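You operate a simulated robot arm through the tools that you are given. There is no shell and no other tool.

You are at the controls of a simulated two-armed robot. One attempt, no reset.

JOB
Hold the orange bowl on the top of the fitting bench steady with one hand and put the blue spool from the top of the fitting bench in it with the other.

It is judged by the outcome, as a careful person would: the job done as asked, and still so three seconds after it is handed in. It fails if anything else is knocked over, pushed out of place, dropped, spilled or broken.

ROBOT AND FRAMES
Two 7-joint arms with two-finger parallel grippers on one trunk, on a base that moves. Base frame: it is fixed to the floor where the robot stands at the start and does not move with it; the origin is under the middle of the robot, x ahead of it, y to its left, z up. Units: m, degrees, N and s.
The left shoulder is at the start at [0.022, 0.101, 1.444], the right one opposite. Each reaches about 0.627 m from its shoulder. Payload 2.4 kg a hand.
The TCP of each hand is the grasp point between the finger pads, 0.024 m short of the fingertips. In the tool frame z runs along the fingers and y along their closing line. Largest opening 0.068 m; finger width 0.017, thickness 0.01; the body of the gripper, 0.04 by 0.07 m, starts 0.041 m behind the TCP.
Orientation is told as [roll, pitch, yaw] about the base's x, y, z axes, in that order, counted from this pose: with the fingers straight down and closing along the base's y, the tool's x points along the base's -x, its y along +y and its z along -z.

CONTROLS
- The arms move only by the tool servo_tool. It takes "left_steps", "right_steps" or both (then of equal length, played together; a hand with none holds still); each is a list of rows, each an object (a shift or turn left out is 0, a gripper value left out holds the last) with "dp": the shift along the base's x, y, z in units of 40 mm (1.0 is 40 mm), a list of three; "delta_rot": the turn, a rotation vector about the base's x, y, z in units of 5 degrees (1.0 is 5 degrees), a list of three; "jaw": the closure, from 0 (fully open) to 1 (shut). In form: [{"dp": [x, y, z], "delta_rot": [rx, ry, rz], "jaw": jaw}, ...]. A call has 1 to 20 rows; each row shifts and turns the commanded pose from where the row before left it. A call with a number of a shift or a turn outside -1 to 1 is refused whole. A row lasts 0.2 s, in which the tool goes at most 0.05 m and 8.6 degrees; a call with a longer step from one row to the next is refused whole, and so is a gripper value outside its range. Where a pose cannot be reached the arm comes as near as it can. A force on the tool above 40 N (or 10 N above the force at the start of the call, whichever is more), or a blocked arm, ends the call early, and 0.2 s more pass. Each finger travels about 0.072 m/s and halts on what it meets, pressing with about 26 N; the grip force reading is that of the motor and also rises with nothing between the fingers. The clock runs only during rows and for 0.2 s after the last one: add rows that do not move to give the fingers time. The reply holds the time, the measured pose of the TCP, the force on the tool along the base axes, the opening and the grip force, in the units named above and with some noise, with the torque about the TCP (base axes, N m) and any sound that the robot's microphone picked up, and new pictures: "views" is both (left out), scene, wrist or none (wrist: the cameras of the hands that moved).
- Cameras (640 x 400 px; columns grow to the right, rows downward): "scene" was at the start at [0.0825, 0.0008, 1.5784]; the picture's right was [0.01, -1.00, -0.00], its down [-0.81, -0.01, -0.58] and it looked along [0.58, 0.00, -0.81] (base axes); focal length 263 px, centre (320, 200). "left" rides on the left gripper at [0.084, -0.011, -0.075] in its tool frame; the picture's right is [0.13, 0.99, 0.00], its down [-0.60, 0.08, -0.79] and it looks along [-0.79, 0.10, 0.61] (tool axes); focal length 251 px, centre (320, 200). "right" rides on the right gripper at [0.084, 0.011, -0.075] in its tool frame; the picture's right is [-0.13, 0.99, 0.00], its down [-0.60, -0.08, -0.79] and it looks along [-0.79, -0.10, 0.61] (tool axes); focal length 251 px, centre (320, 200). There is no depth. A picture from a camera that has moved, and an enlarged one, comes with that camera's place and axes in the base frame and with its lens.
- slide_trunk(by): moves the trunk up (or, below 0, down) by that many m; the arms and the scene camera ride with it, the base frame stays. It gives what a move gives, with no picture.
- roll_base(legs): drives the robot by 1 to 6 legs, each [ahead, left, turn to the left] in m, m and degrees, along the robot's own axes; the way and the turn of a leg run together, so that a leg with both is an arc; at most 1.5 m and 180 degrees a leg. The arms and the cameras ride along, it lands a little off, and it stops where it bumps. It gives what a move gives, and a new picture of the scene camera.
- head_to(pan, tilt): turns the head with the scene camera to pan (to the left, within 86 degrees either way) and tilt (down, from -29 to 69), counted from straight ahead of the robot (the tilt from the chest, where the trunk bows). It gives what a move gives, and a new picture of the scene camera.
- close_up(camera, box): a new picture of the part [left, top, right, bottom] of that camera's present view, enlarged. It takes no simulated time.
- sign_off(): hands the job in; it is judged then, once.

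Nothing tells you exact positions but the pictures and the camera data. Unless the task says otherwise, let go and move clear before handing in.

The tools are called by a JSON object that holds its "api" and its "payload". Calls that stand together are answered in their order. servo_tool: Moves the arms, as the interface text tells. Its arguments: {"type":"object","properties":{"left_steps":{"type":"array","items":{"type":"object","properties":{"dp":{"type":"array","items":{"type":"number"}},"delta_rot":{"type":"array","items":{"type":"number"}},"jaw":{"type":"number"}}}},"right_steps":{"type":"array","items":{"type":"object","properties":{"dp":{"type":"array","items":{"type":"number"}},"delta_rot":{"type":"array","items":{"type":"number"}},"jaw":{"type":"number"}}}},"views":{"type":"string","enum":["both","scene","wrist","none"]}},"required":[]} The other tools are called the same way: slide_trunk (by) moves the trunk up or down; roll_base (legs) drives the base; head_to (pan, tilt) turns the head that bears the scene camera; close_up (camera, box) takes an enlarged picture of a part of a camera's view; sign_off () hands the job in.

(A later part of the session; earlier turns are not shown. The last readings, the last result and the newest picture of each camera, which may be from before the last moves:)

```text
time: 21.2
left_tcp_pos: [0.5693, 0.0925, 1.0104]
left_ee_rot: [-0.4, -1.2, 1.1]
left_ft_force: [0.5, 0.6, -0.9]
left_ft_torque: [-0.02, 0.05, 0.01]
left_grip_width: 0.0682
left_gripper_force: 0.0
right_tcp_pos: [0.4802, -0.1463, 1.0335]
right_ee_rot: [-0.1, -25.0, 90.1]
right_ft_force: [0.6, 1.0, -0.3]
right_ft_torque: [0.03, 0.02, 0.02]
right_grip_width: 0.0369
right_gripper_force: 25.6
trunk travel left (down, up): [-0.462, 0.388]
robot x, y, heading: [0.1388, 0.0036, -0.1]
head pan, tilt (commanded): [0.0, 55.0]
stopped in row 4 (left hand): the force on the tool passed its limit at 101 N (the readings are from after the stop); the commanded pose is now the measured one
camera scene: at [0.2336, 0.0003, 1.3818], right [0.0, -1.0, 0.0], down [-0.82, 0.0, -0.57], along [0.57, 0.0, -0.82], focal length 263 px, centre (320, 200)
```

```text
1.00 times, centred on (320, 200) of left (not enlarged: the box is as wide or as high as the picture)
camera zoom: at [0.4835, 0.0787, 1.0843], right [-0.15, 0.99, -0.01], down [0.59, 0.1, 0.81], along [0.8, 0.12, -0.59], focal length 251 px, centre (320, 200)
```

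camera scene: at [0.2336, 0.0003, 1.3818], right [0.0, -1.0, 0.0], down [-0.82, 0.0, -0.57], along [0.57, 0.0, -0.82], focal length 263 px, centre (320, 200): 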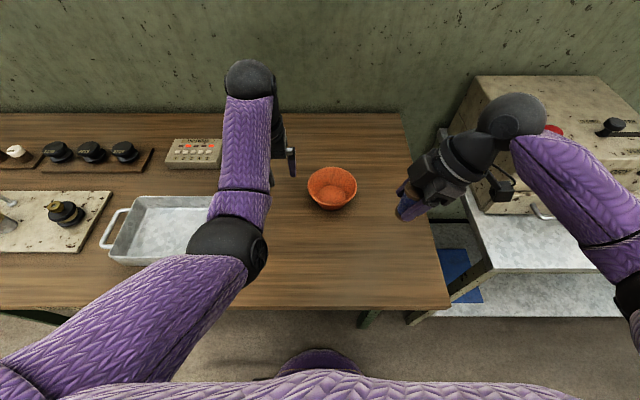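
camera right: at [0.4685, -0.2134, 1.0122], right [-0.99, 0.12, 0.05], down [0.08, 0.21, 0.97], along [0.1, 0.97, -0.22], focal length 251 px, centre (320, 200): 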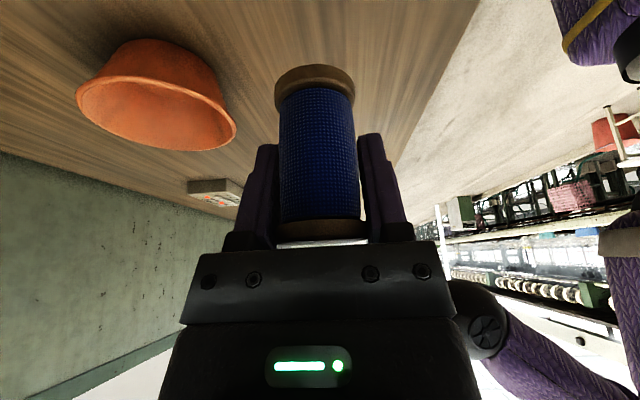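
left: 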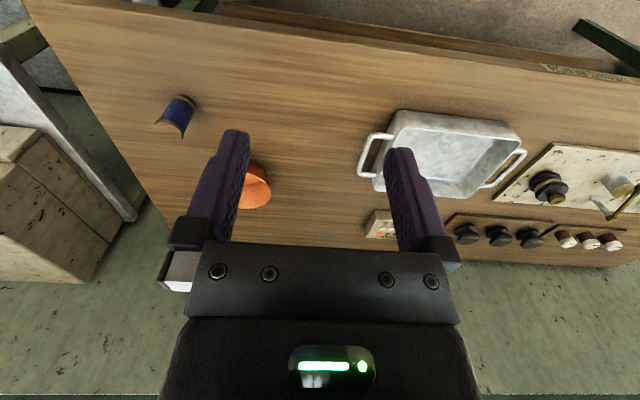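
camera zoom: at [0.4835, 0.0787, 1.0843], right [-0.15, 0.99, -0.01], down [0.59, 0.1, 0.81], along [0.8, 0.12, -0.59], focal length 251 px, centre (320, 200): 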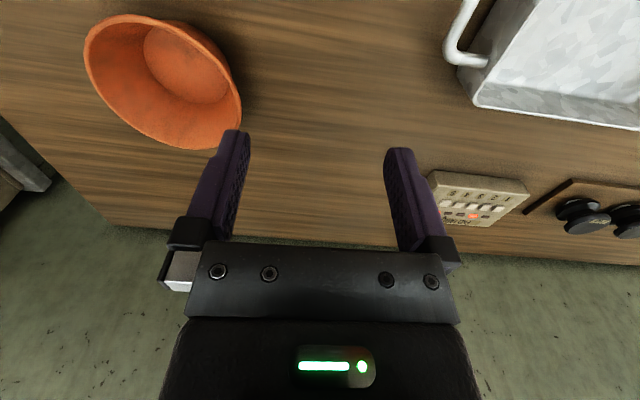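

There's ample room: the bench leg's foot is at about [0.45, -0.20] and the round base (radius about 0.22) can slide under the bench edge. First I'll lower the left hand slightly and orient it for gripping the bowl's left-front rim (yaw +30°, tilt 22° along the bowl wall).

{"api": "servo_tool", "payload": {"left_steps": [{"dp": [0, 0.1, -0.4]}, {"dp": [0, 0.1, -0.3], "delta_rot": [0, 0, 1]}, {"dp": [0, 0, 0], "delta_rot": [0, 0, 1]}, {"dp": [0, 0, 0], "delta_rot": [0, 0, 1]}, {"dp": [0, 0, 0], "delta_rot": [0, 0, 1]}, {"dp": [0, 0, 0], "delta_rot": [0, 0, 1]}, {"dp": [0, 0, 0], "delta_rot": [0, 0, 0.8]}, {"dp": [0, 0, 0], "delta_rot": [-0.76, -0.3, 0]}, {"dp": [0, 0, 0], "delta_rot": [-0.76, -0.4, 0]}, {"dp": [0, 0, 0], "delta_rot": [-0.76, -0.4, 0]}, {"dp": [0, 0, 0], "delta_rot": [-0.76, -0.4, 0]}, {"dp": [0, 0, 0], "delta_rot": [-0.76, -0.4, 0]}, {"dp": [0, 0, 0]}], "views": "both"}}

```text
time: 24.0
left_tcp_pos: [0.5681, 0.0996, 0.9826]
left_ee_rot: [-21.5, 0.2, 30.2]
left_ft_force: [-0.8, -0.5, -0.9]
left_ft_torque: [-0.04, 0.03, -0.01]
left_grip_width: 0.068
left_gripper_force: 0.0
right_tcp_pos: [0.48, -0.1463, 1.0335]
right_ee_rot: [-0.2, -25.0, 90.1]
right_ft_force: [0.1, -1.0, -0.7]
right_ft_torque: [-0.03, 0.0, 0.0]
right_grip_width: 0.0368
right_gripper_force: 25.6
trunk travel left (down, up): [-0.462, 0.388]
robot x, y, heading: [0.1411, -0.0002, 0.3]
head pan, tilt (commanded): [0.0, 55.0]
camera scene: at [0.2335, 0.0003, 1.3818], right [0.0, -1.0, 0.0], down [-0.82, 0.0, -0.57], along [0.57, 0.0, -0.82], focal length 263 px, centre (320, 200)
camera left: at [0.4876, 0.072, 1.0572], right [-0.58, 0.73, -0.36], down [0.34, 0.62, 0.71], along [0.74, 0.29, -0.61], focal length 251 px, centre (320, 200)
```

scene: 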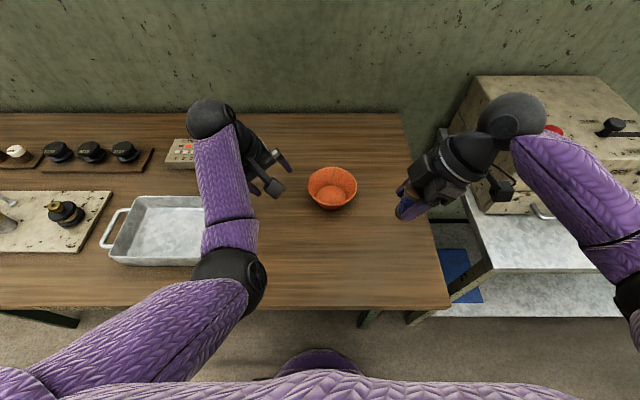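
left: 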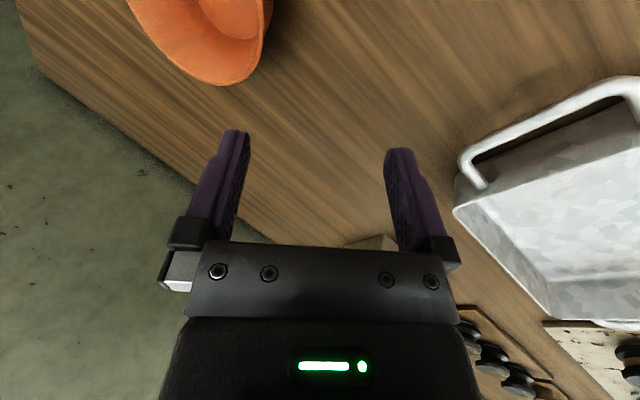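

Orientation reached cleanly. Now rolling forward 0.055 m and lowering the trunk 0.05 m; both hands stay above rim height and clear of the bowl.

{"api": "roll_base", "payload": {"legs": [[0.055, 0.0, 0.0]]}}

{"api": "slide_trunk", "payload": {"by": -0.05}}

{"api": "close_up", "payload": {"camera": "scene", "box": [200, 100, 460, 260]}}

{"api": "close_up", "payload": {"camera": "left", "box": [0, 0, 640, 400]}}

```text
time: 24.9
left_tcp_pos: [0.6222, 0.1006, 0.9847]
left_ee_rot: [-21.5, 0.2, 30.4]
left_ft_force: [0.6, 0.1, 0.4]
left_ft_torque: [0.02, 0.0, 0.02]
left_grip_width: 0.0681
left_gripper_force: 0.0
right_tcp_pos: [0.5341, -0.1453, 1.0338]
right_ee_rot: [-0.1, -25.1, 90.1]
right_ft_force: [0.4, -0.1, -1.3]
right_ft_torque: [-0.02, -0.01, -0.02]
right_grip_width: 0.0368
right_gripper_force: 25.5
trunk travel left (down, up): [-0.462, 0.388]
robot x, y, heading: [0.1947, 0.0015, 0.1]
head pan, tilt (commanded): [0.0, 55.0]
camera scene: at [0.2872, 0.0005, 1.3818], right [0.0, -1.0, 0.0], down [-0.82, 0.0, -0.57], along [0.57, 0.0, -0.82], focal length 263 px, centre (320, 200)
```

scene: 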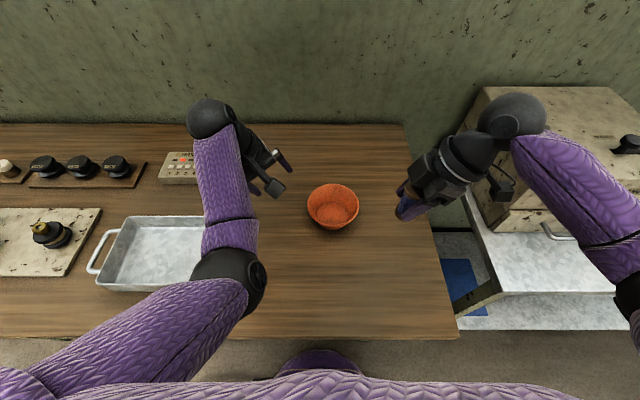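

```text
time: 25.8
left_tcp_pos: [0.6209, 0.0997, 0.9335]
left_ee_rot: [-21.6, 0.1, 30.4]
left_ft_force: [-0.1, 0.0, 0.6]
left_ft_torque: [0.0, -0.02, 0.01]
left_grip_width: 0.0678
left_gripper_force: 0.1
right_tcp_pos: [0.5334, -0.1459, 0.9828]
right_ee_rot: [-0.1, -25.0, 90.0]
right_ft_force: [-0.3, -0.6, -0.6]
right_ft_torque: [-0.01, -0.04, -0.02]
right_grip_width: 0.0366
right_gripper_force: 26.3
trunk travel left (down, up): [-0.412, 0.438]
robot x, y, heading: [0.1918, -0.0008, -0.2]
head pan, tilt (commanded): [0.0, 55.0]
```

```text
2.46 times, centred on (330, 180) of scene
camera zoom: at [0.292, 0.0005, 1.3316], right [0.0, -1.0, 0.0], down [-0.82, 0.0, -0.57], along [0.57, 0.0, -0.82], focal length 648 px, centre (295, 249)
```

zoom: 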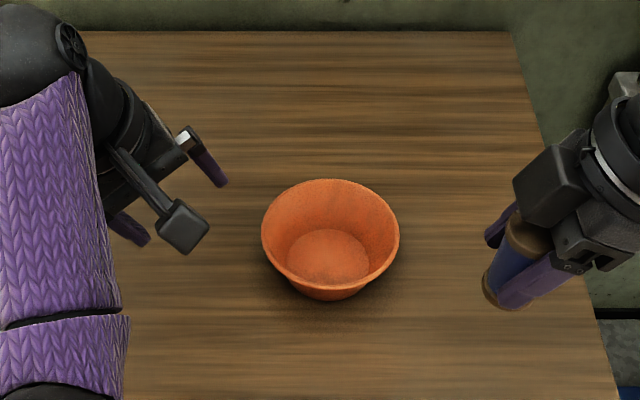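

```text
1.00 times, centred on (320, 200) of left (not enlarged: the box is as wide or as high as the picture)
camera zoom: at [0.5402, 0.0722, 1.0075], right [-0.58, 0.73, -0.36], down [0.34, 0.62, 0.71], along [0.74, 0.29, -0.61], focal length 251 px, centre (320, 200)
```

zoom: 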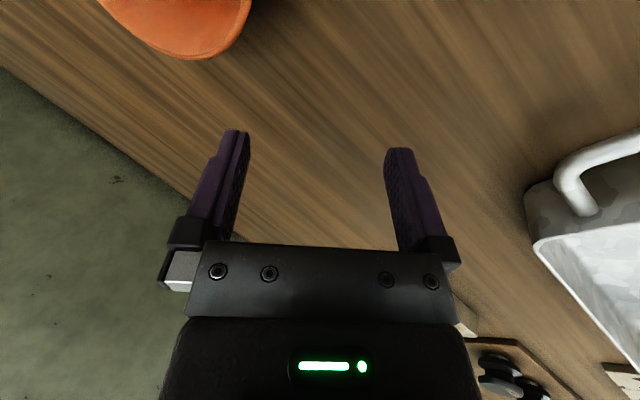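

The bowl is unmoved, centred at about [0.619, -0.029] with its rim at z≈0.89. I'll bring the half-open left gripper to a pre-grasp point 5 cm back along the wall direction from the left-front rim point [0.591, 0.0195, 0.889].

{"api": "servo_tool", "payload": {"left_steps": [{"dp": [-0.2, -0.3, 0.05], "jaw": 0.25}, {"dp": [-0.26, -0.43, 0], "jaw": 0.5}, {"dp": [-0.26, -0.43, 0], "jaw": 0.5}, {"dp": [-0.26, -0.44, 0]}, {"dp": [0, 0, 0]}], "views": "both"}}

{"api": "close_up", "payload": {"camera": "scene", "box": [240, 120, 420, 240]}}

```text
time: 27.0
left_tcp_pos: [0.584, 0.0427, 0.9395]
left_ee_rot: [-21.3, -0.5, 30.7]
left_ft_force: [0.6, 0.5, -0.1]
left_ft_torque: [-0.02, -0.01, -0.02]
left_grip_width: 0.0338
left_gripper_force: 0.0
right_tcp_pos: [0.5331, -0.1459, 0.9827]
right_ee_rot: [0.0, -25.0, 90.2]
right_ft_force: [0.6, 0.2, -0.7]
right_ft_torque: [0.02, -0.02, -0.01]
right_grip_width: 0.0367
right_gripper_force: 25.9
trunk travel left (down, up): [-0.412, 0.438]
robot x, y, heading: [0.1944, 0.0023, 0.5]
head pan, tilt (commanded): [0.0, 55.0]
camera scene: at [0.2922, 0.0003, 1.3316], right [0.0, -1.0, 0.0], down [-0.82, 0.0, -0.57], along [0.57, 0.0, -0.82], focal length 263 px, centre (320, 200)
camera left: at [0.5028, 0.0133, 1.0118], right [-0.58, 0.73, -0.36], down [0.33, 0.62, 0.71], along [0.74, 0.3, -0.6], focal length 251 px, centre (320, 200)
```

scene: 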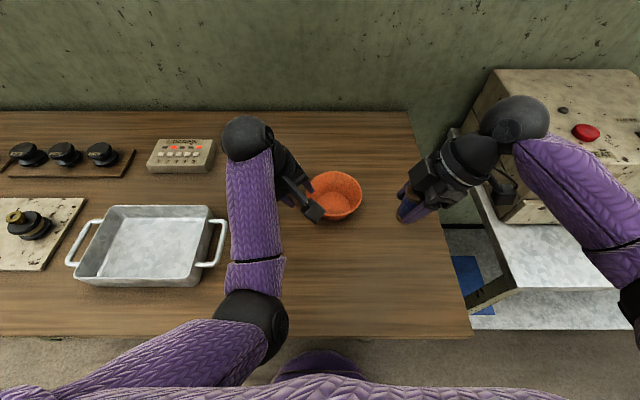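
left: 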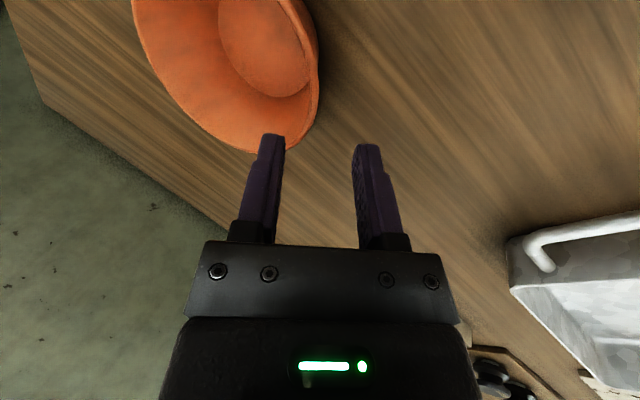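

```text
3.33 times, centred on (330, 180) of scene
camera zoom: at [0.2922, 0.0003, 1.3316], right [0.0, -1.0, 0.0], down [-0.82, 0.0, -0.57], along [0.57, 0.0, -0.82], focal length 877 px, centre (287, 267)
```

zoom: 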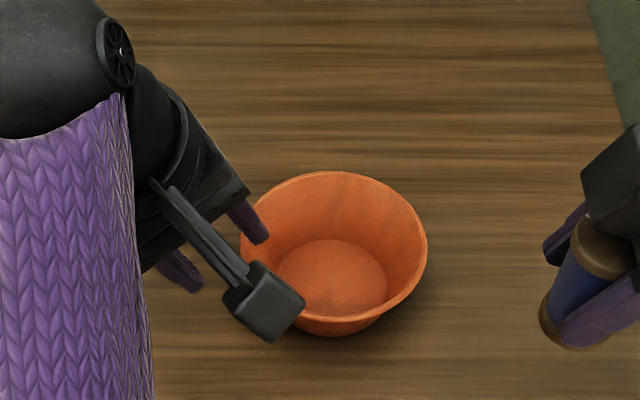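

The hand is over the left-front rim but settled about 7 mm short of command. I'll hold briefly and correct to the exact pre-grasp point.

{"api": "servo_tool", "payload": {"left_steps": [{"dp": [0, 0, 0]}, {"dp": [0, 0, 0]}], "views": "none"}}

```text
time: 27.6
left_tcp_pos: [0.5841, 0.0433, 0.9379]
left_ee_rot: [-21.2, -0.5, 30.7]
left_ft_force: [0.6, -0.5, 0.3]
left_ft_torque: [0.01, -0.01, 0.03]
left_grip_width: 0.034
left_gripper_force: 0.0
right_tcp_pos: [0.5332, -0.1461, 0.9835]
right_ee_rot: [-0.1, -25.0, 90.2]
right_ft_force: [-0.1, -0.4, -1.1]
right_ft_torque: [-0.02, -0.03, -0.02]
right_grip_width: 0.0365
right_gripper_force: 25.6
trunk travel left (down, up): [-0.412, 0.438]
robot x, y, heading: [0.1912, 0.0037, -0.0]
head pan, tilt (commanded): [0.0, 55.0]
```

The offset is steady with no force, so the arm is near some joint or posture limit there. Since lower positions should be easier, I'll descend halfway along the wall direction and re-measure.

{"api": "servo_tool", "payload": {"left_steps": [{"dp": [0.04, -0.07, -0.2]}, {"dp": [0.04, -0.07, -0.2]}, {"dp": [0.02, -0.05, -0.1]}, {"dp": [0, 0, 0]}], "views": "both"}}

{"api": "close_up", "payload": {"camera": "scene", "box": [240, 120, 420, 240]}}

```text
time: 28.6
left_tcp_pos: [0.5891, 0.0355, 0.9194]
left_ee_rot: [-21.1, -0.5, 30.7]
left_ft_force: [-1.0, -0.2, 0.6]
left_ft_torque: [-0.01, 0.0, -0.03]
left_grip_width: 0.0339
left_gripper_force: 0.1
right_tcp_pos: [0.5321, -0.1465, 0.9824]
right_ee_rot: [-0.1, -25.1, 90.0]
right_ft_force: [0.0, -0.4, -0.9]
right_ft_torque: [0.02, 0.01, 0.03]
right_grip_width: 0.0367
right_gripper_force: 26.1
trunk travel left (down, up): [-0.412, 0.438]
robot x, y, heading: [0.1962, 0.0013, 0.0]
head pan, tilt (commanded): [0.0, 55.0]
camera scene: at [0.2922, 0.0004, 1.3316], right [0.0, -1.0, 0.0], down [-0.82, 0.0, -0.57], along [0.57, 0.0, -0.82], focal length 263 px, centre (320, 200)
camera left: at [0.508, 0.0058, 0.9913], right [-0.58, 0.73, -0.36], down [0.33, 0.61, 0.72], along [0.74, 0.3, -0.6], focal length 251 px, centre (320, 200)
```

scene: 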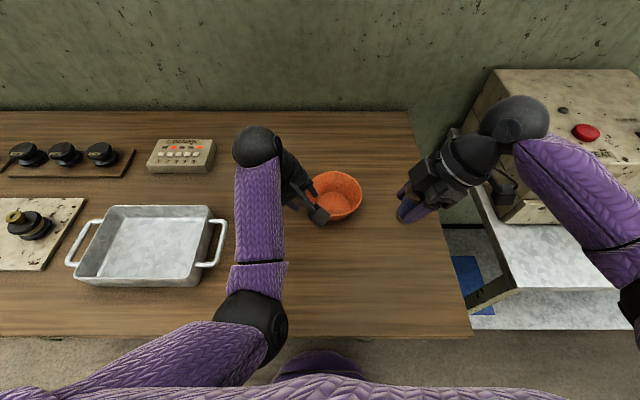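
left: 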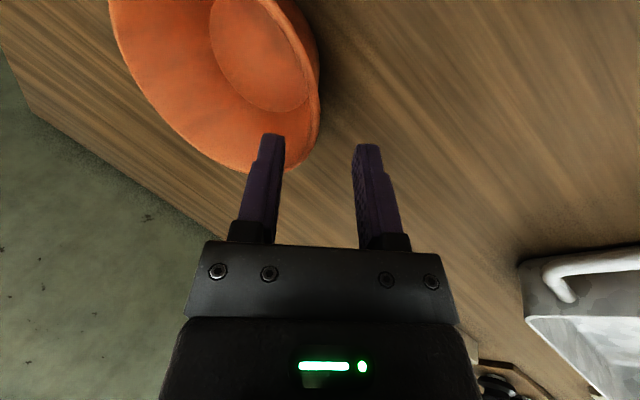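

```text
3.33 times, centred on (330, 180) of scene
camera zoom: at [0.2922, 0.0004, 1.3316], right [0.0, -1.0, 0.0], down [-0.82, 0.0, -0.57], along [0.57, 0.0, -0.82], focal length 877 px, centre (287, 267)
```

zoom: 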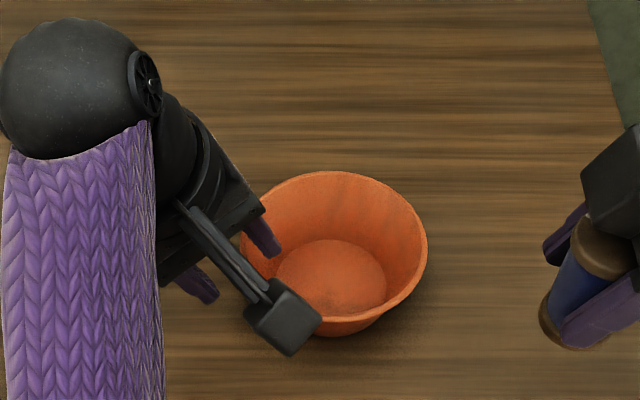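

The offset is constant, so I'll compensate for it. Descending the rest so the rim sits between the fingers, then checking before closing.

{"api": "servo_tool", "payload": {"left_steps": [{"dp": [0.01, -0.1, -0.19]}, {"dp": [0.01, -0.1, -0.19]}, {"dp": [0.01, -0.1, -0.19]}, {"dp": [0.01, -0.1, -0.19]}, {"dp": [0, 0, 0]}], "views": "both"}}

{"api": "close_up", "payload": {"camera": "scene", "box": [270, 140, 390, 230]}}

{"api": "close_up", "payload": {"camera": "left", "box": [180, 80, 460, 255]}}

{"api": "close_up", "payload": {"camera": "right", "box": [0, 0, 640, 400]}}

```text
time: 29.8
left_tcp_pos: [0.5949, 0.0233, 0.8892]
left_ee_rot: [-20.9, -1.3, 31.1]
left_ft_force: [0.0, 0.5, -0.2]
left_ft_torque: [-0.03, 0.02, 0.01]
left_grip_width: 0.034
left_gripper_force: 0.1
right_tcp_pos: [0.5331, -0.1456, 0.9838]
right_ee_rot: [-0.1, -25.0, 90.1]
right_ft_force: [-0.6, -0.1, -0.8]
right_ft_torque: [0.0, -0.02, -0.03]
right_grip_width: 0.0368
right_gripper_force: 25.9
trunk travel left (down, up): [-0.412, 0.438]
robot x, y, heading: [0.1937, 0.0022, -0.0]
head pan, tilt (commanded): [0.0, 55.0]
camera scene: at [0.2922, 0.0004, 1.3316], right [0.0, -1.0, 0.0], down [-0.82, 0.0, -0.57], along [0.57, 0.0, -0.82], focal length 263 px, centre (320, 200)
camera left: at [0.5128, -0.0072, 0.9607], right [-0.58, 0.73, -0.36], down [0.32, 0.61, 0.73], along [0.75, 0.31, -0.59], focal length 251 px, centre (320, 200)
```

scene: 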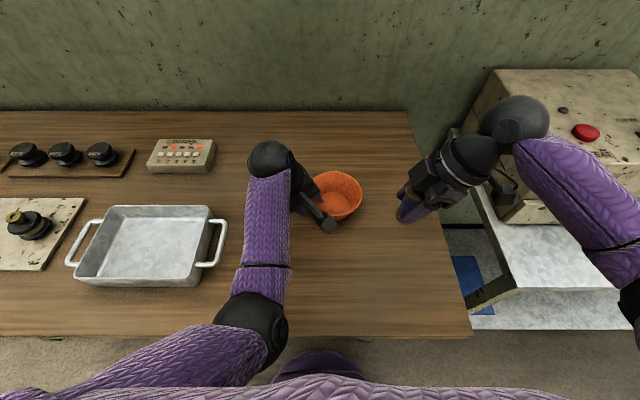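
left: 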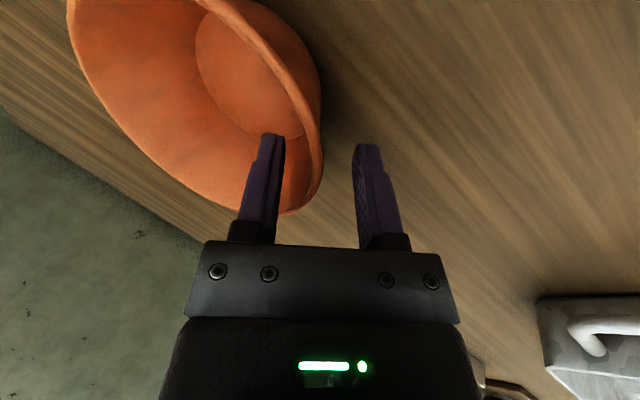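

```text
4.44 times, centred on (330, 185) of scene
camera zoom: at [0.2922, 0.0004, 1.3316], right [0.0, -1.0, 0.0], down [-0.82, 0.0, -0.57], along [0.57, 0.0, -0.82], focal length 1169 px, centre (276, 267)
```

zoom: 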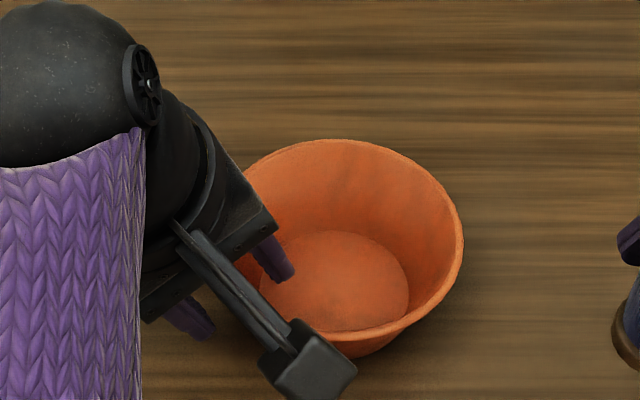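

```text
2.29 times, centred on (320, 168) of left
camera zoom: at [0.5128, -0.0072, 0.9607], right [-0.58, 0.73, -0.36], down [0.32, 0.61, 0.73], along [0.75, 0.31, -0.59], focal length 575 px, centre (320, 274)
```

zoom: 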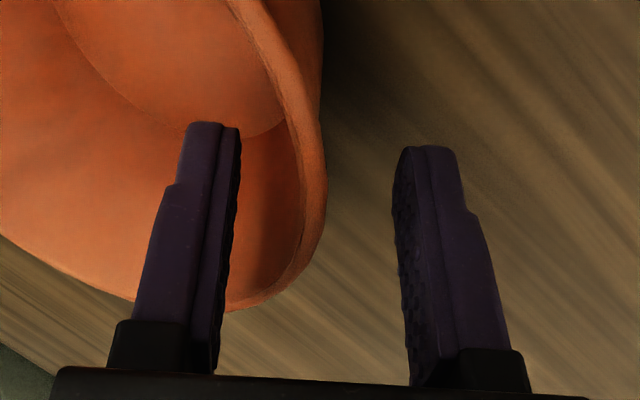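

```text
1.00 times, centred on (320, 200) of right (not enlarged: the box is as wide or as high as the picture)
camera zoom: at [0.5227, -0.2539, 1.015], right [-0.99, 0.12, 0.05], down [0.08, 0.21, 0.97], along [0.1, 0.97, -0.22], focal length 251 px, centre (320, 200)
```

zoom: 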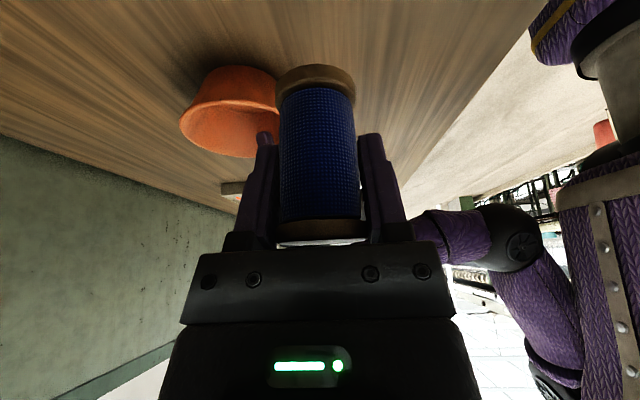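

The rim is between the pads: inner finger inside the bowl, outer finger outside, with about 15 mm to spare each side. A tiny inward correction, then close gradually on the rim.

{"api": "servo_tool", "payload": {"left_steps": [{"dp": [-0.05, -0.08, 0], "jaw": 0.5}, {"dp": [0, 0, 0], "jaw": 0.65}, {"dp": [0, 0, 0], "jaw": 0.78}, {"dp": [0, 0, 0], "jaw": 0.84}, {"dp": [0, 0, 0], "jaw": 0.84}], "views": "both"}}

{"api": "close_up", "payload": {"camera": "left", "box": [180, 80, 460, 255]}}

{"api": "close_up", "payload": {"camera": "scene", "box": [270, 140, 390, 230]}}

```text
time: 31.0
left_tcp_pos: [0.5926, 0.0256, 0.8863]
left_ee_rot: [-20.2, -1.7, 31.3]
left_ft_force: [-0.1, -0.3, 0.2]
left_ft_torque: [-0.05, 0.0, 0.01]
left_grip_width: 0.0109
left_gripper_force: 0.1
right_tcp_pos: [0.5337, -0.1455, 0.9843]
right_ee_rot: [0.0, -24.9, 90.2]
right_ft_force: [0.6, -0.7, -0.6]
right_ft_torque: [-0.01, -0.06, 0.02]
right_grip_width: 0.0364
right_gripper_force: 26.0
trunk travel left (down, up): [-0.412, 0.438]
robot x, y, heading: [0.1888, 0.0007, 0.2]
head pan, tilt (commanded): [0.0, 55.0]
camera scene: at [0.2922, 0.0004, 1.3316], right [0.0, -1.0, 0.0], down [-0.82, 0.0, -0.57], along [0.57, 0.0, -0.82], focal length 263 px, centre (320, 200)
camera left: at [0.5112, -0.0065, 0.9576], right [-0.58, 0.73, -0.35], down [0.32, 0.6, 0.73], along [0.75, 0.32, -0.58], focal length 251 px, centre (320, 200)
```

scene: 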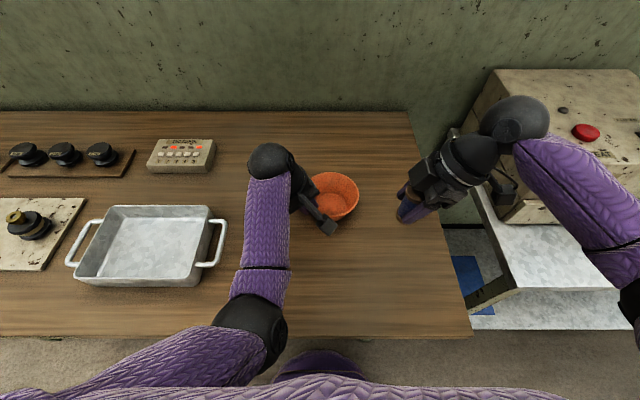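
left: 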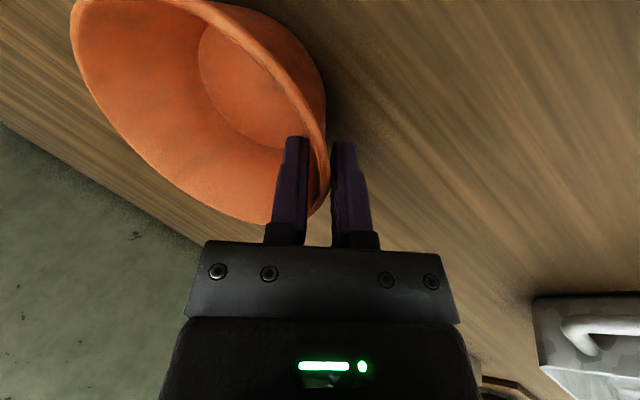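

```text
2.29 times, centred on (320, 168) of left
camera zoom: at [0.5112, -0.0065, 0.9576], right [-0.58, 0.73, -0.35], down [0.32, 0.6, 0.73], along [0.75, 0.32, -0.58], focal length 575 px, centre (320, 274)
```

zoom: 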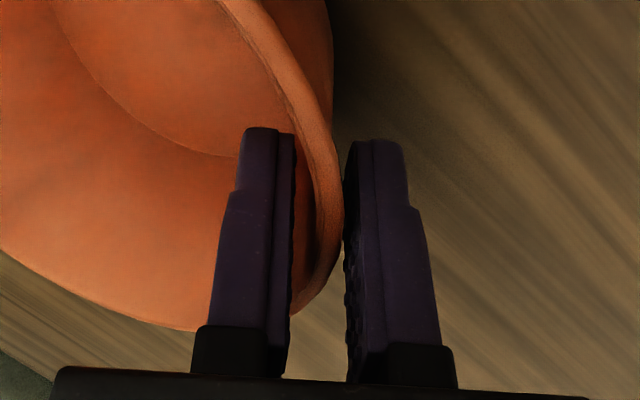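

```text
4.44 times, centred on (330, 185) of scene
camera zoom: at [0.2922, 0.0004, 1.3316], right [0.0, -1.0, 0.0], down [-0.82, 0.0, -0.57], along [0.57, 0.0, -0.82], focal length 1169 px, centre (276, 267)
```

zoom: 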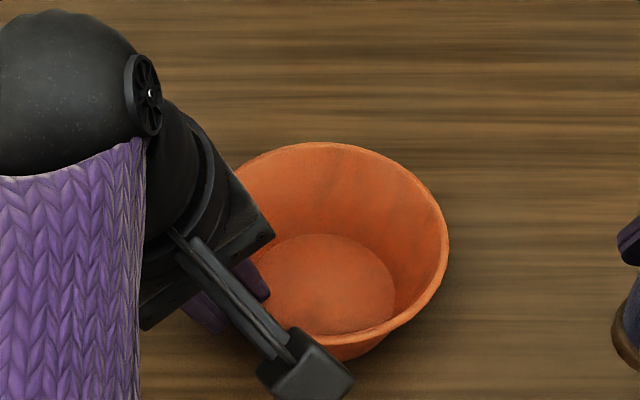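

The fingers are within about 11 mm on the rim; the bowl slid roughly 6 mm sideways during closing, still upright. Completing the grip with the hand held still.

{"api": "servo_tool", "payload": {"left_steps": [{"dp": [0, 0, 0], "jaw": 0.92}, {"dp": [0, 0, 0], "jaw": 1}, {"dp": [0, 0, 0], "jaw": 1}], "views": "both"}}

{"api": "close_up", "payload": {"camera": "scene", "box": [270, 140, 390, 230]}}

{"api": "close_up", "payload": {"camera": "right", "box": [140, 40, 340, 240]}}

```text
time: 31.8
left_tcp_pos: [0.5933, 0.0256, 0.8862]
left_ee_rot: [-20.1, -1.5, 31.2]
left_ft_force: [1.4, -2.1, 9.0]
left_ft_torque: [-0.15, -0.34, -0.03]
left_grip_width: 0.0047
left_gripper_force: 26.2
right_tcp_pos: [0.5333, -0.1468, 0.9836]
right_ee_rot: [-0.1, -25.0, 90.1]
right_ft_force: [0.6, -0.1, -0.4]
right_ft_torque: [0.01, -0.03, 0.01]
right_grip_width: 0.0366
right_gripper_force: 26.3
trunk travel left (down, up): [-0.412, 0.438]
robot x, y, heading: [0.1904, -0.0055, -0.1]
head pan, tilt (commanded): [0.0, 55.0]
camera scene: at [0.2919, 0.0002, 1.3317], right [0.0, -1.0, 0.0], down [-0.82, 0.0, -0.57], along [0.57, 0.0, -0.82], focal length 263 px, centre (320, 200)
camera left: at [0.5106, -0.006, 0.9569], right [-0.58, 0.73, -0.34], down [0.32, 0.6, 0.73], along [0.75, 0.32, -0.58], focal length 251 px, centre (320, 200)
```

scene: 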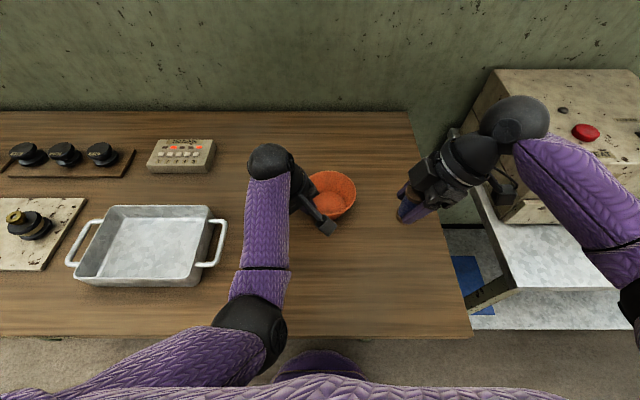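
left: 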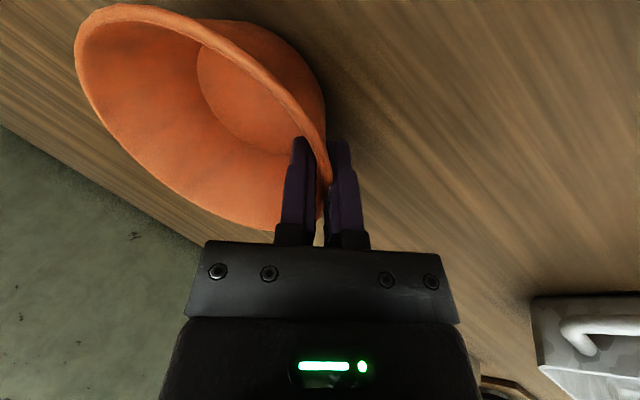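

```text
4.44 times, centred on (330, 185) of scene
camera zoom: at [0.2919, 0.0002, 1.3317], right [0.0, -1.0, 0.0], down [-0.82, 0.0, -0.57], along [0.57, 0.0, -0.82], focal length 1169 px, centre (276, 267)
```

zoom: 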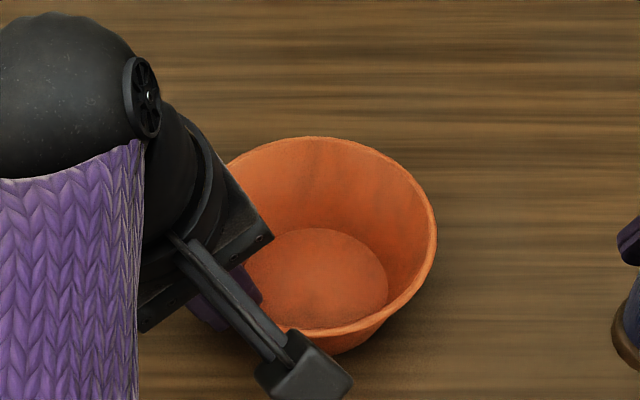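

```text
2.00 times, centred on (240, 140) of right
camera zoom: at [0.5224, -0.2542, 1.0151], right [-0.99, 0.12, 0.05], down [0.08, 0.21, 0.97], along [0.1, 0.97, -0.22], focal length 503 px, centre (480, 320)
```

zoom: 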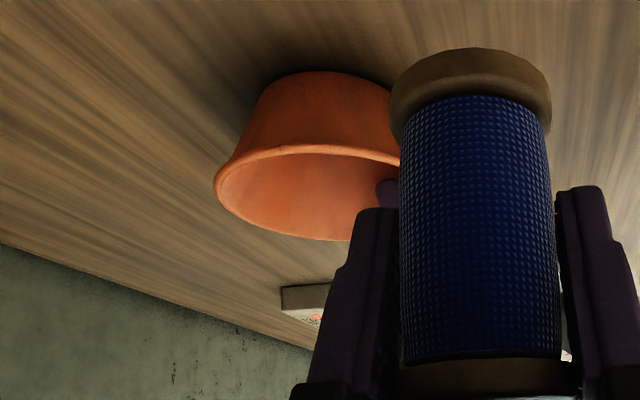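

The bowl is firmly held (4.7 mm wall, 26 N) and level, now centred at about [0.621, -0.0185] after sliding about 1 cm while I gripped it. Next I bring the spool level with the bowl at x≈0.623, still off to the right and above rim height.

{"api": "servo_tool", "payload": {"right_steps": [{"dp": [0.45, 0, 0]}, {"dp": [0.45, 0, 0]}, {"dp": [0.45, 0, 0]}, {"dp": [0.45, 0, 0]}, {"dp": [0.45, 0, 0]}, {"dp": [0, 0, 0]}], "views": "both"}}

```text
time: 33.2
left_tcp_pos: [0.5916, 0.0263, 0.8854]
left_ee_rot: [-20.1, -1.6, 31.3]
left_ft_force: [1.3, -1.1, 14.8]
left_ft_torque: [-0.23, -0.49, 0.0]
left_grip_width: 0.0045
left_gripper_force: 26.7
right_tcp_pos: [0.6239, -0.1446, 0.9819]
right_ee_rot: [-0.3, -25.0, 90.2]
right_ft_force: [-0.3, -1.1, -0.9]
right_ft_torque: [0.0, -0.03, 0.0]
right_grip_width: 0.0366
right_gripper_force: 26.2
trunk travel left (down, up): [-0.412, 0.438]
robot x, y, heading: [0.1927, 0.0011, -0.1]
head pan, tilt (commanded): [0.0, 55.0]
camera scene: at [0.2913, 0.0003, 1.3317], right [0.0, -1.0, 0.0], down [-0.82, 0.0, -0.57], along [0.57, 0.0, -0.82], focal length 263 px, centre (320, 200)
camera right: at [0.613, -0.2526, 1.0151], right [-0.99, 0.11, 0.05], down [0.08, 0.21, 0.97], along [0.1, 0.97, -0.22], focal length 251 px, centre (320, 200)
```

scene: 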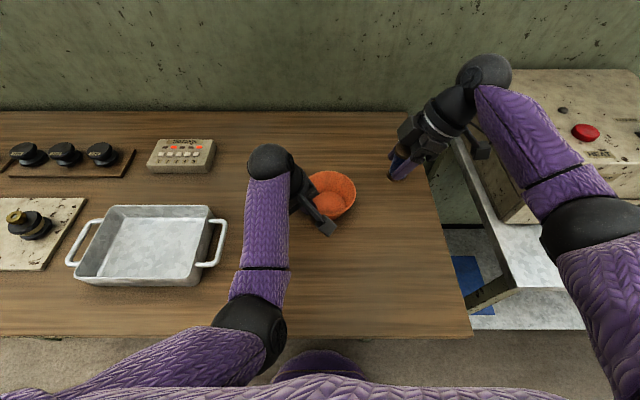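
right: 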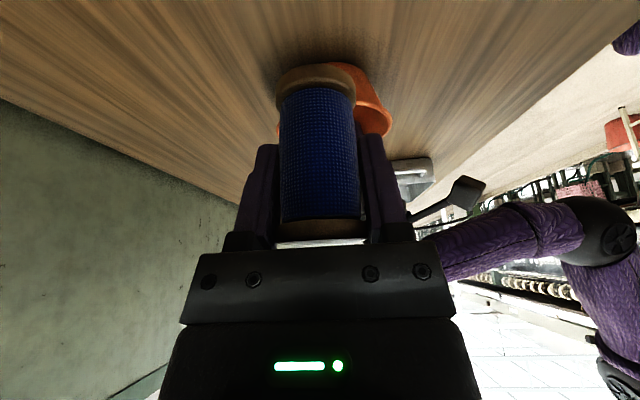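

The left hand is creeping down, pressing the bowl onto the bench (about 15 N), so I'll ease it up by 2 mm and watch the force.

{"api": "servo_tool", "payload": {"left_steps": [{"dp": [0, 0, 0.05]}, {"dp": [0, 0, 0]}, {"dp": [0, 0, 0]}], "views": "none"}}

{"api": "close_up", "payload": {"camera": "scene", "box": [270, 140, 390, 230]}}

{"api": "close_up", "payload": {"camera": "left", "box": [0, 0, 640, 400]}}

```text
time: 34.0
left_tcp_pos: [0.5914, 0.0276, 0.8873]
left_ee_rot: [-20.0, -1.5, 31.4]
left_ft_force: [0.2, -0.4, -0.1]
left_ft_torque: [0.04, 0.02, 0.0]
left_grip_width: 0.0045
left_gripper_force: 26.3
right_tcp_pos: [0.625, -0.1442, 0.9832]
right_ee_rot: [-0.2, -24.9, 90.2]
right_ft_force: [-0.6, -0.5, 0.3]
right_ft_torque: [-0.01, 0.02, -0.01]
right_grip_width: 0.0364
right_gripper_force: 25.9
trunk travel left (down, up): [-0.412, 0.438]
robot x, y, heading: [0.1934, -0.0018, 0.1]
head pan, tilt (commanded): [0.0, 55.0]
```

```text
4.44 times, centred on (330, 185) of scene
camera zoom: at [0.2923, 0.0005, 1.3315], right [0.0, -1.0, 0.0], down [-0.82, 0.0, -0.57], along [0.57, 0.0, -0.82], focal length 1169 px, centre (276, 267)
```

zoom: 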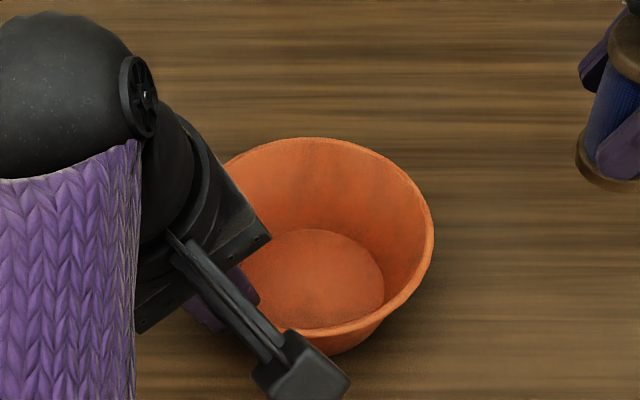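

```text
1.00 times, centred on (320, 200) of left (not enlarged: the box is as wide or as high as the picture)
camera zoom: at [0.5101, -0.0047, 0.9577], right [-0.59, 0.73, -0.34], down [0.32, 0.6, 0.73], along [0.74, 0.32, -0.59], focal length 251 px, centre (320, 200)
```

zoom: 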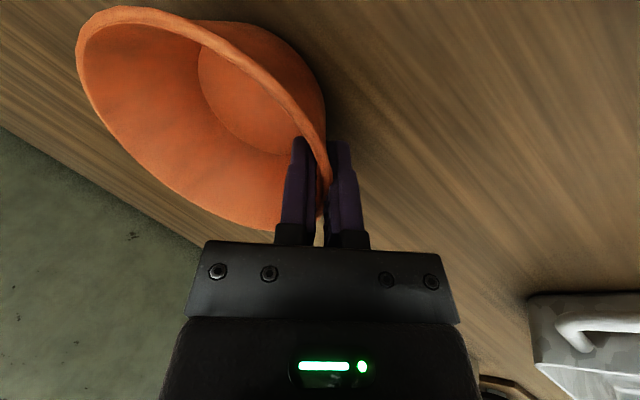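

Force is back to zero and the bowl is centred at about [0.621, -0.017]. I'll bring the spool over the bowl at hover height (spool bottom about 3 cm above the rim), biased slightly away from the left hand's inner finger.

{"api": "servo_tool", "payload": {"right_steps": [{"dp": [0, 0.4, -0.05]}, {"dp": [0, 0.5, -0.1]}, {"dp": [0, 0.5, -0.1]}, {"dp": [0, 0.5, -0.1]}, {"dp": [0, 0.5, -0.05]}, {"dp": [0, 0.4, 0]}, {"dp": [0, 0.2, 0]}, {"dp": [0, 0, 0]}], "views": "both"}}

{"api": "close_up", "payload": {"camera": "scene", "box": [270, 140, 390, 230]}}

{"api": "close_up", "payload": {"camera": "left", "box": [0, 0, 640, 400]}}

```text
time: 35.8
left_tcp_pos: [0.5914, 0.027, 0.8856]
left_ee_rot: [-19.8, -1.5, 31.3]
left_ft_force: [1.8, -0.1, 4.3]
left_ft_torque: [-0.06, -0.23, -0.02]
left_grip_width: 0.0045
left_gripper_force: 26.0
right_tcp_pos: [0.6219, -0.0251, 0.9693]
right_ee_rot: [-0.1, -24.9, 90.2]
right_ft_force: [-0.3, 1.2, -0.9]
right_ft_torque: [0.04, -0.01, 0.01]
right_grip_width: 0.0368
right_gripper_force: 26.2
trunk travel left (down, up): [-0.412, 0.438]
robot x, y, heading: [0.1916, -0.0, 0.2]
head pan, tilt (commanded): [0.0, 55.0]
camera scene: at [0.2921, 0.0005, 1.3316], right [0.0, -1.0, 0.0], down [-0.82, 0.0, -0.57], along [0.57, 0.0, -0.82], focal length 263 px, centre (320, 200)
camera right: at [0.6122, -0.1337, 1.0008], right [-0.99, 0.12, 0.05], down [0.08, 0.21, 0.97], along [0.1, 0.97, -0.22], focal length 251 px, centre (320, 200)
```

scene: 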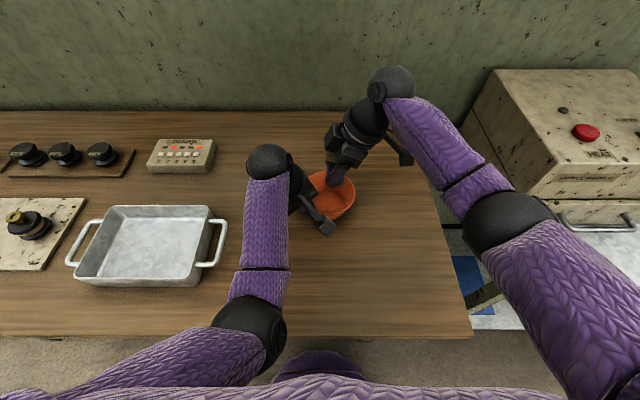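
right: 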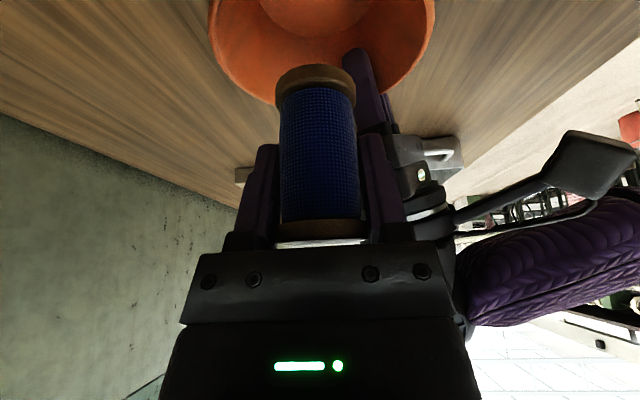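

```text
4.44 times, centred on (330, 185) of scene
camera zoom: at [0.2921, 0.0005, 1.3316], right [0.0, -1.0, 0.0], down [-0.82, 0.0, -0.57], along [0.57, 0.0, -0.82], focal length 1169 px, centre (276, 267)
```

zoom: 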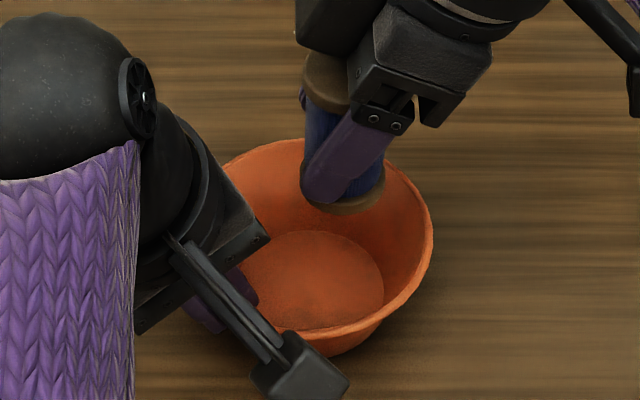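

```text
1.00 times, centred on (320, 200) of left (not enlarged: the box is as wide or as high as the picture)
camera zoom: at [0.5098, -0.0043, 0.9573], right [-0.59, 0.73, -0.34], down [0.32, 0.6, 0.73], along [0.74, 0.32, -0.59], focal length 251 px, centre (320, 200)
```

zoom: 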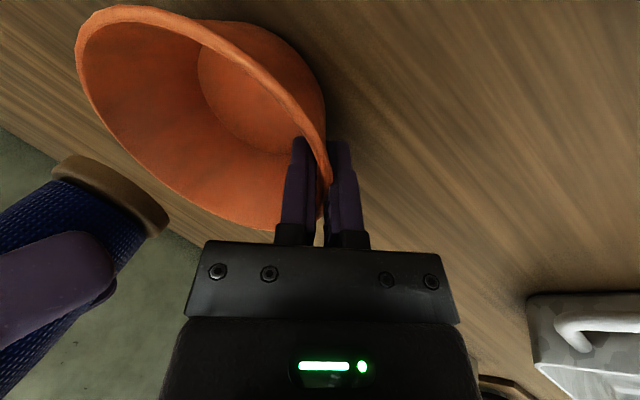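

The spool hangs directly over the bowl with clear gaps to the left hand's inner finger and the walls. Lowering most of the way.

{"api": "servo_tool", "payload": {"right_steps": [{"dp": [0.02, 0, -0.3]}, {"dp": [0, 0, -0.4]}, {"dp": [0, 0, -0.4]}, {"dp": [0, 0, -0.4]}, {"dp": [0, 0, -0.2]}, {"dp": [0, 0, 0]}], "views": "both"}}

{"api": "close_up", "payload": {"camera": "scene", "box": [270, 140, 390, 230]}}

{"api": "close_up", "payload": {"camera": "left", "box": [0, 0, 640, 400]}}

```text
time: 37.2
left_tcp_pos: [0.5905, 0.028, 0.8859]
left_ee_rot: [-19.7, -1.5, 31.3]
left_ft_force: [0.7, -0.1, 5.4]
left_ft_torque: [-0.04, -0.2, 0.03]
left_grip_width: 0.0045
left_gripper_force: 26.0
right_tcp_pos: [0.6242, -0.0233, 0.901]
right_ee_rot: [0.0, -25.0, 90.1]
right_ft_force: [0.0, -0.5, -0.4]
right_ft_torque: [-0.01, -0.01, 0.03]
right_grip_width: 0.0365
right_gripper_force: 25.7
trunk travel left (down, up): [-0.412, 0.438]
robot x, y, heading: [0.1918, 0.0014, -0.1]
head pan, tilt (commanded): [0.0, 55.0]
camera scene: at [0.292, 0.0005, 1.3316], right [0.0, -1.0, 0.0], down [-0.82, 0.0, -0.57], along [0.57, 0.0, -0.82], focal length 263 px, centre (320, 200)
camera right: at [0.6137, -0.1316, 0.9311], right [-0.99, 0.12, 0.05], down [0.08, 0.21, 0.97], along [0.1, 0.97, -0.22], focal length 251 px, centre (320, 200)
```

scene: 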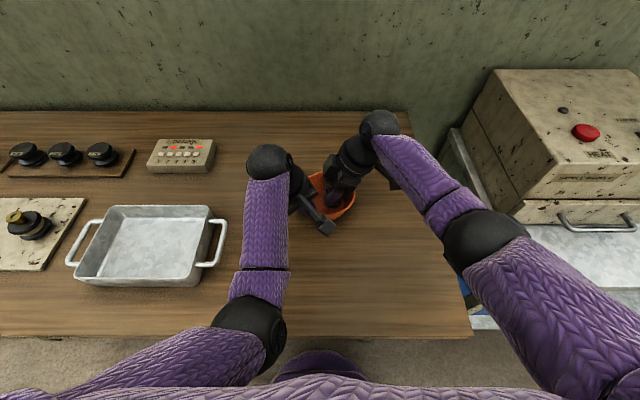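
right: 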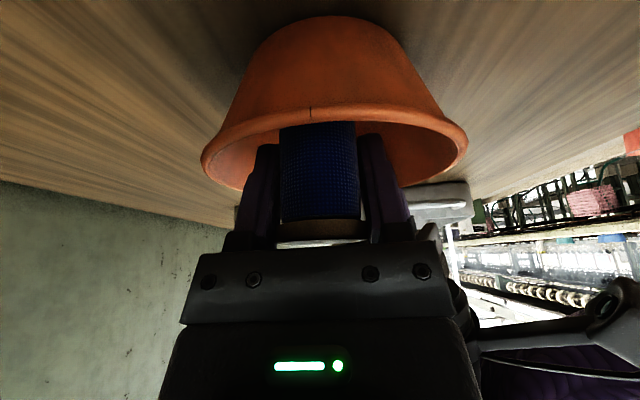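

```text
4.44 times, centred on (330, 185) of scene
camera zoom: at [0.292, 0.0005, 1.3316], right [0.0, -1.0, 0.0], down [-0.82, 0.0, -0.57], along [0.57, 0.0, -0.82], focal length 1169 px, centre (276, 267)
```

zoom: 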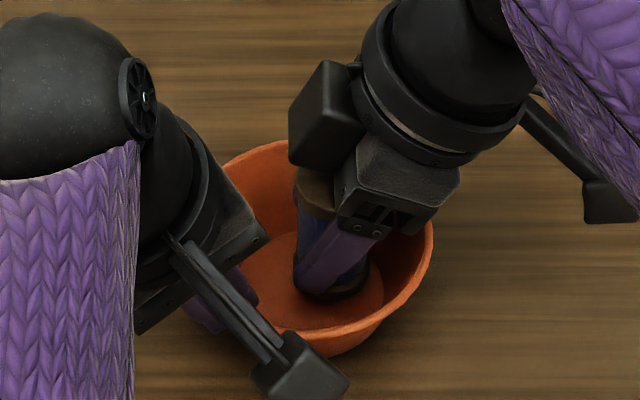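

```text
1.00 times, centred on (320, 200) of left (not enlarged: the box is as wide or as high as the picture)
camera zoom: at [0.5096, -0.0043, 0.9573], right [-0.59, 0.73, -0.34], down [0.32, 0.6, 0.73], along [0.74, 0.32, -0.59], focal length 251 px, centre (320, 200)
```

zoom: 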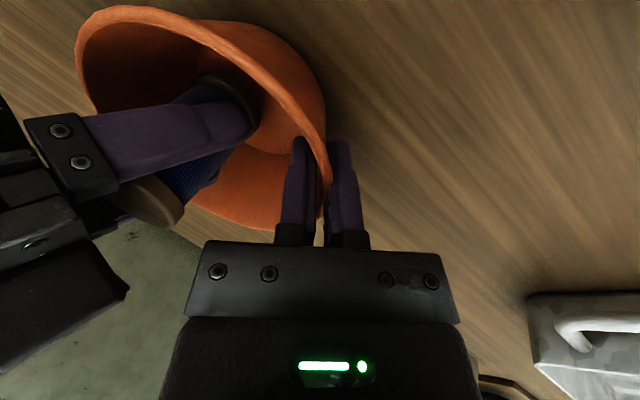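

The spool is well inside the bowl, about 1 cm above its floor, clear of the walls and the other hand. I'll lower in 2 mm steps and feel for contact.

{"api": "servo_tool", "payload": {"right_steps": [{"dp": [0, 0, -0.06]}, {"dp": [0, 0, -0.06]}, {"dp": [0, 0, -0.06]}, {"dp": [0, 0, -0.05]}, {"dp": [0, 0, 0]}], "views": "none"}}

```text
time: 38.4
left_tcp_pos: [0.5909, 0.0278, 0.8858]
left_ee_rot: [-20.0, -1.5, 31.3]
left_ft_force: [-0.3, -1.1, 4.4]
left_ft_torque: [-0.05, -0.16, 0.02]
left_grip_width: 0.0043
left_gripper_force: 25.7
right_tcp_pos: [0.6236, -0.0245, 0.8899]
right_ee_rot: [-0.1, -25.0, 90.2]
right_ft_force: [-0.4, -0.3, -0.9]
right_ft_torque: [0.0, 0.02, -0.04]
right_grip_width: 0.0367
right_gripper_force: 25.8
trunk travel left (down, up): [-0.412, 0.438]
robot x, y, heading: [0.1925, -0.0021, 0.2]
head pan, tilt (commanded): [0.0, 55.0]
```

{"api": "servo_tool", "payload": {"right_steps": [{"dp": [0, 0, -0.03]}, {"dp": [0, 0, -0.03]}, {"dp": [0, 0, 0]}], "views": "none"}}

```text
time: 39.2
left_tcp_pos: [0.5916, 0.0276, 0.8854]
left_ee_rot: [-19.9, -1.5, 31.3]
left_ft_force: [5.9, -2.2, 0.1]
left_ft_torque: [0.61, -0.24, 0.11]
left_grip_width: 0.0045
left_gripper_force: 26.0
right_tcp_pos: [0.6232, -0.0246, 0.8884]
right_ee_rot: [-0.3, -25.1, 90.2]
right_ft_force: [-1.8, 1.6, 10.6]
right_ft_torque: [-0.21, 0.1, -0.04]
right_grip_width: 0.0365
right_gripper_force: 26.4
trunk travel left (down, up): [-0.412, 0.438]
robot x, y, heading: [0.1905, -0.004, -0.1]
head pan, tilt (commanded): [0.0, 55.0]
```

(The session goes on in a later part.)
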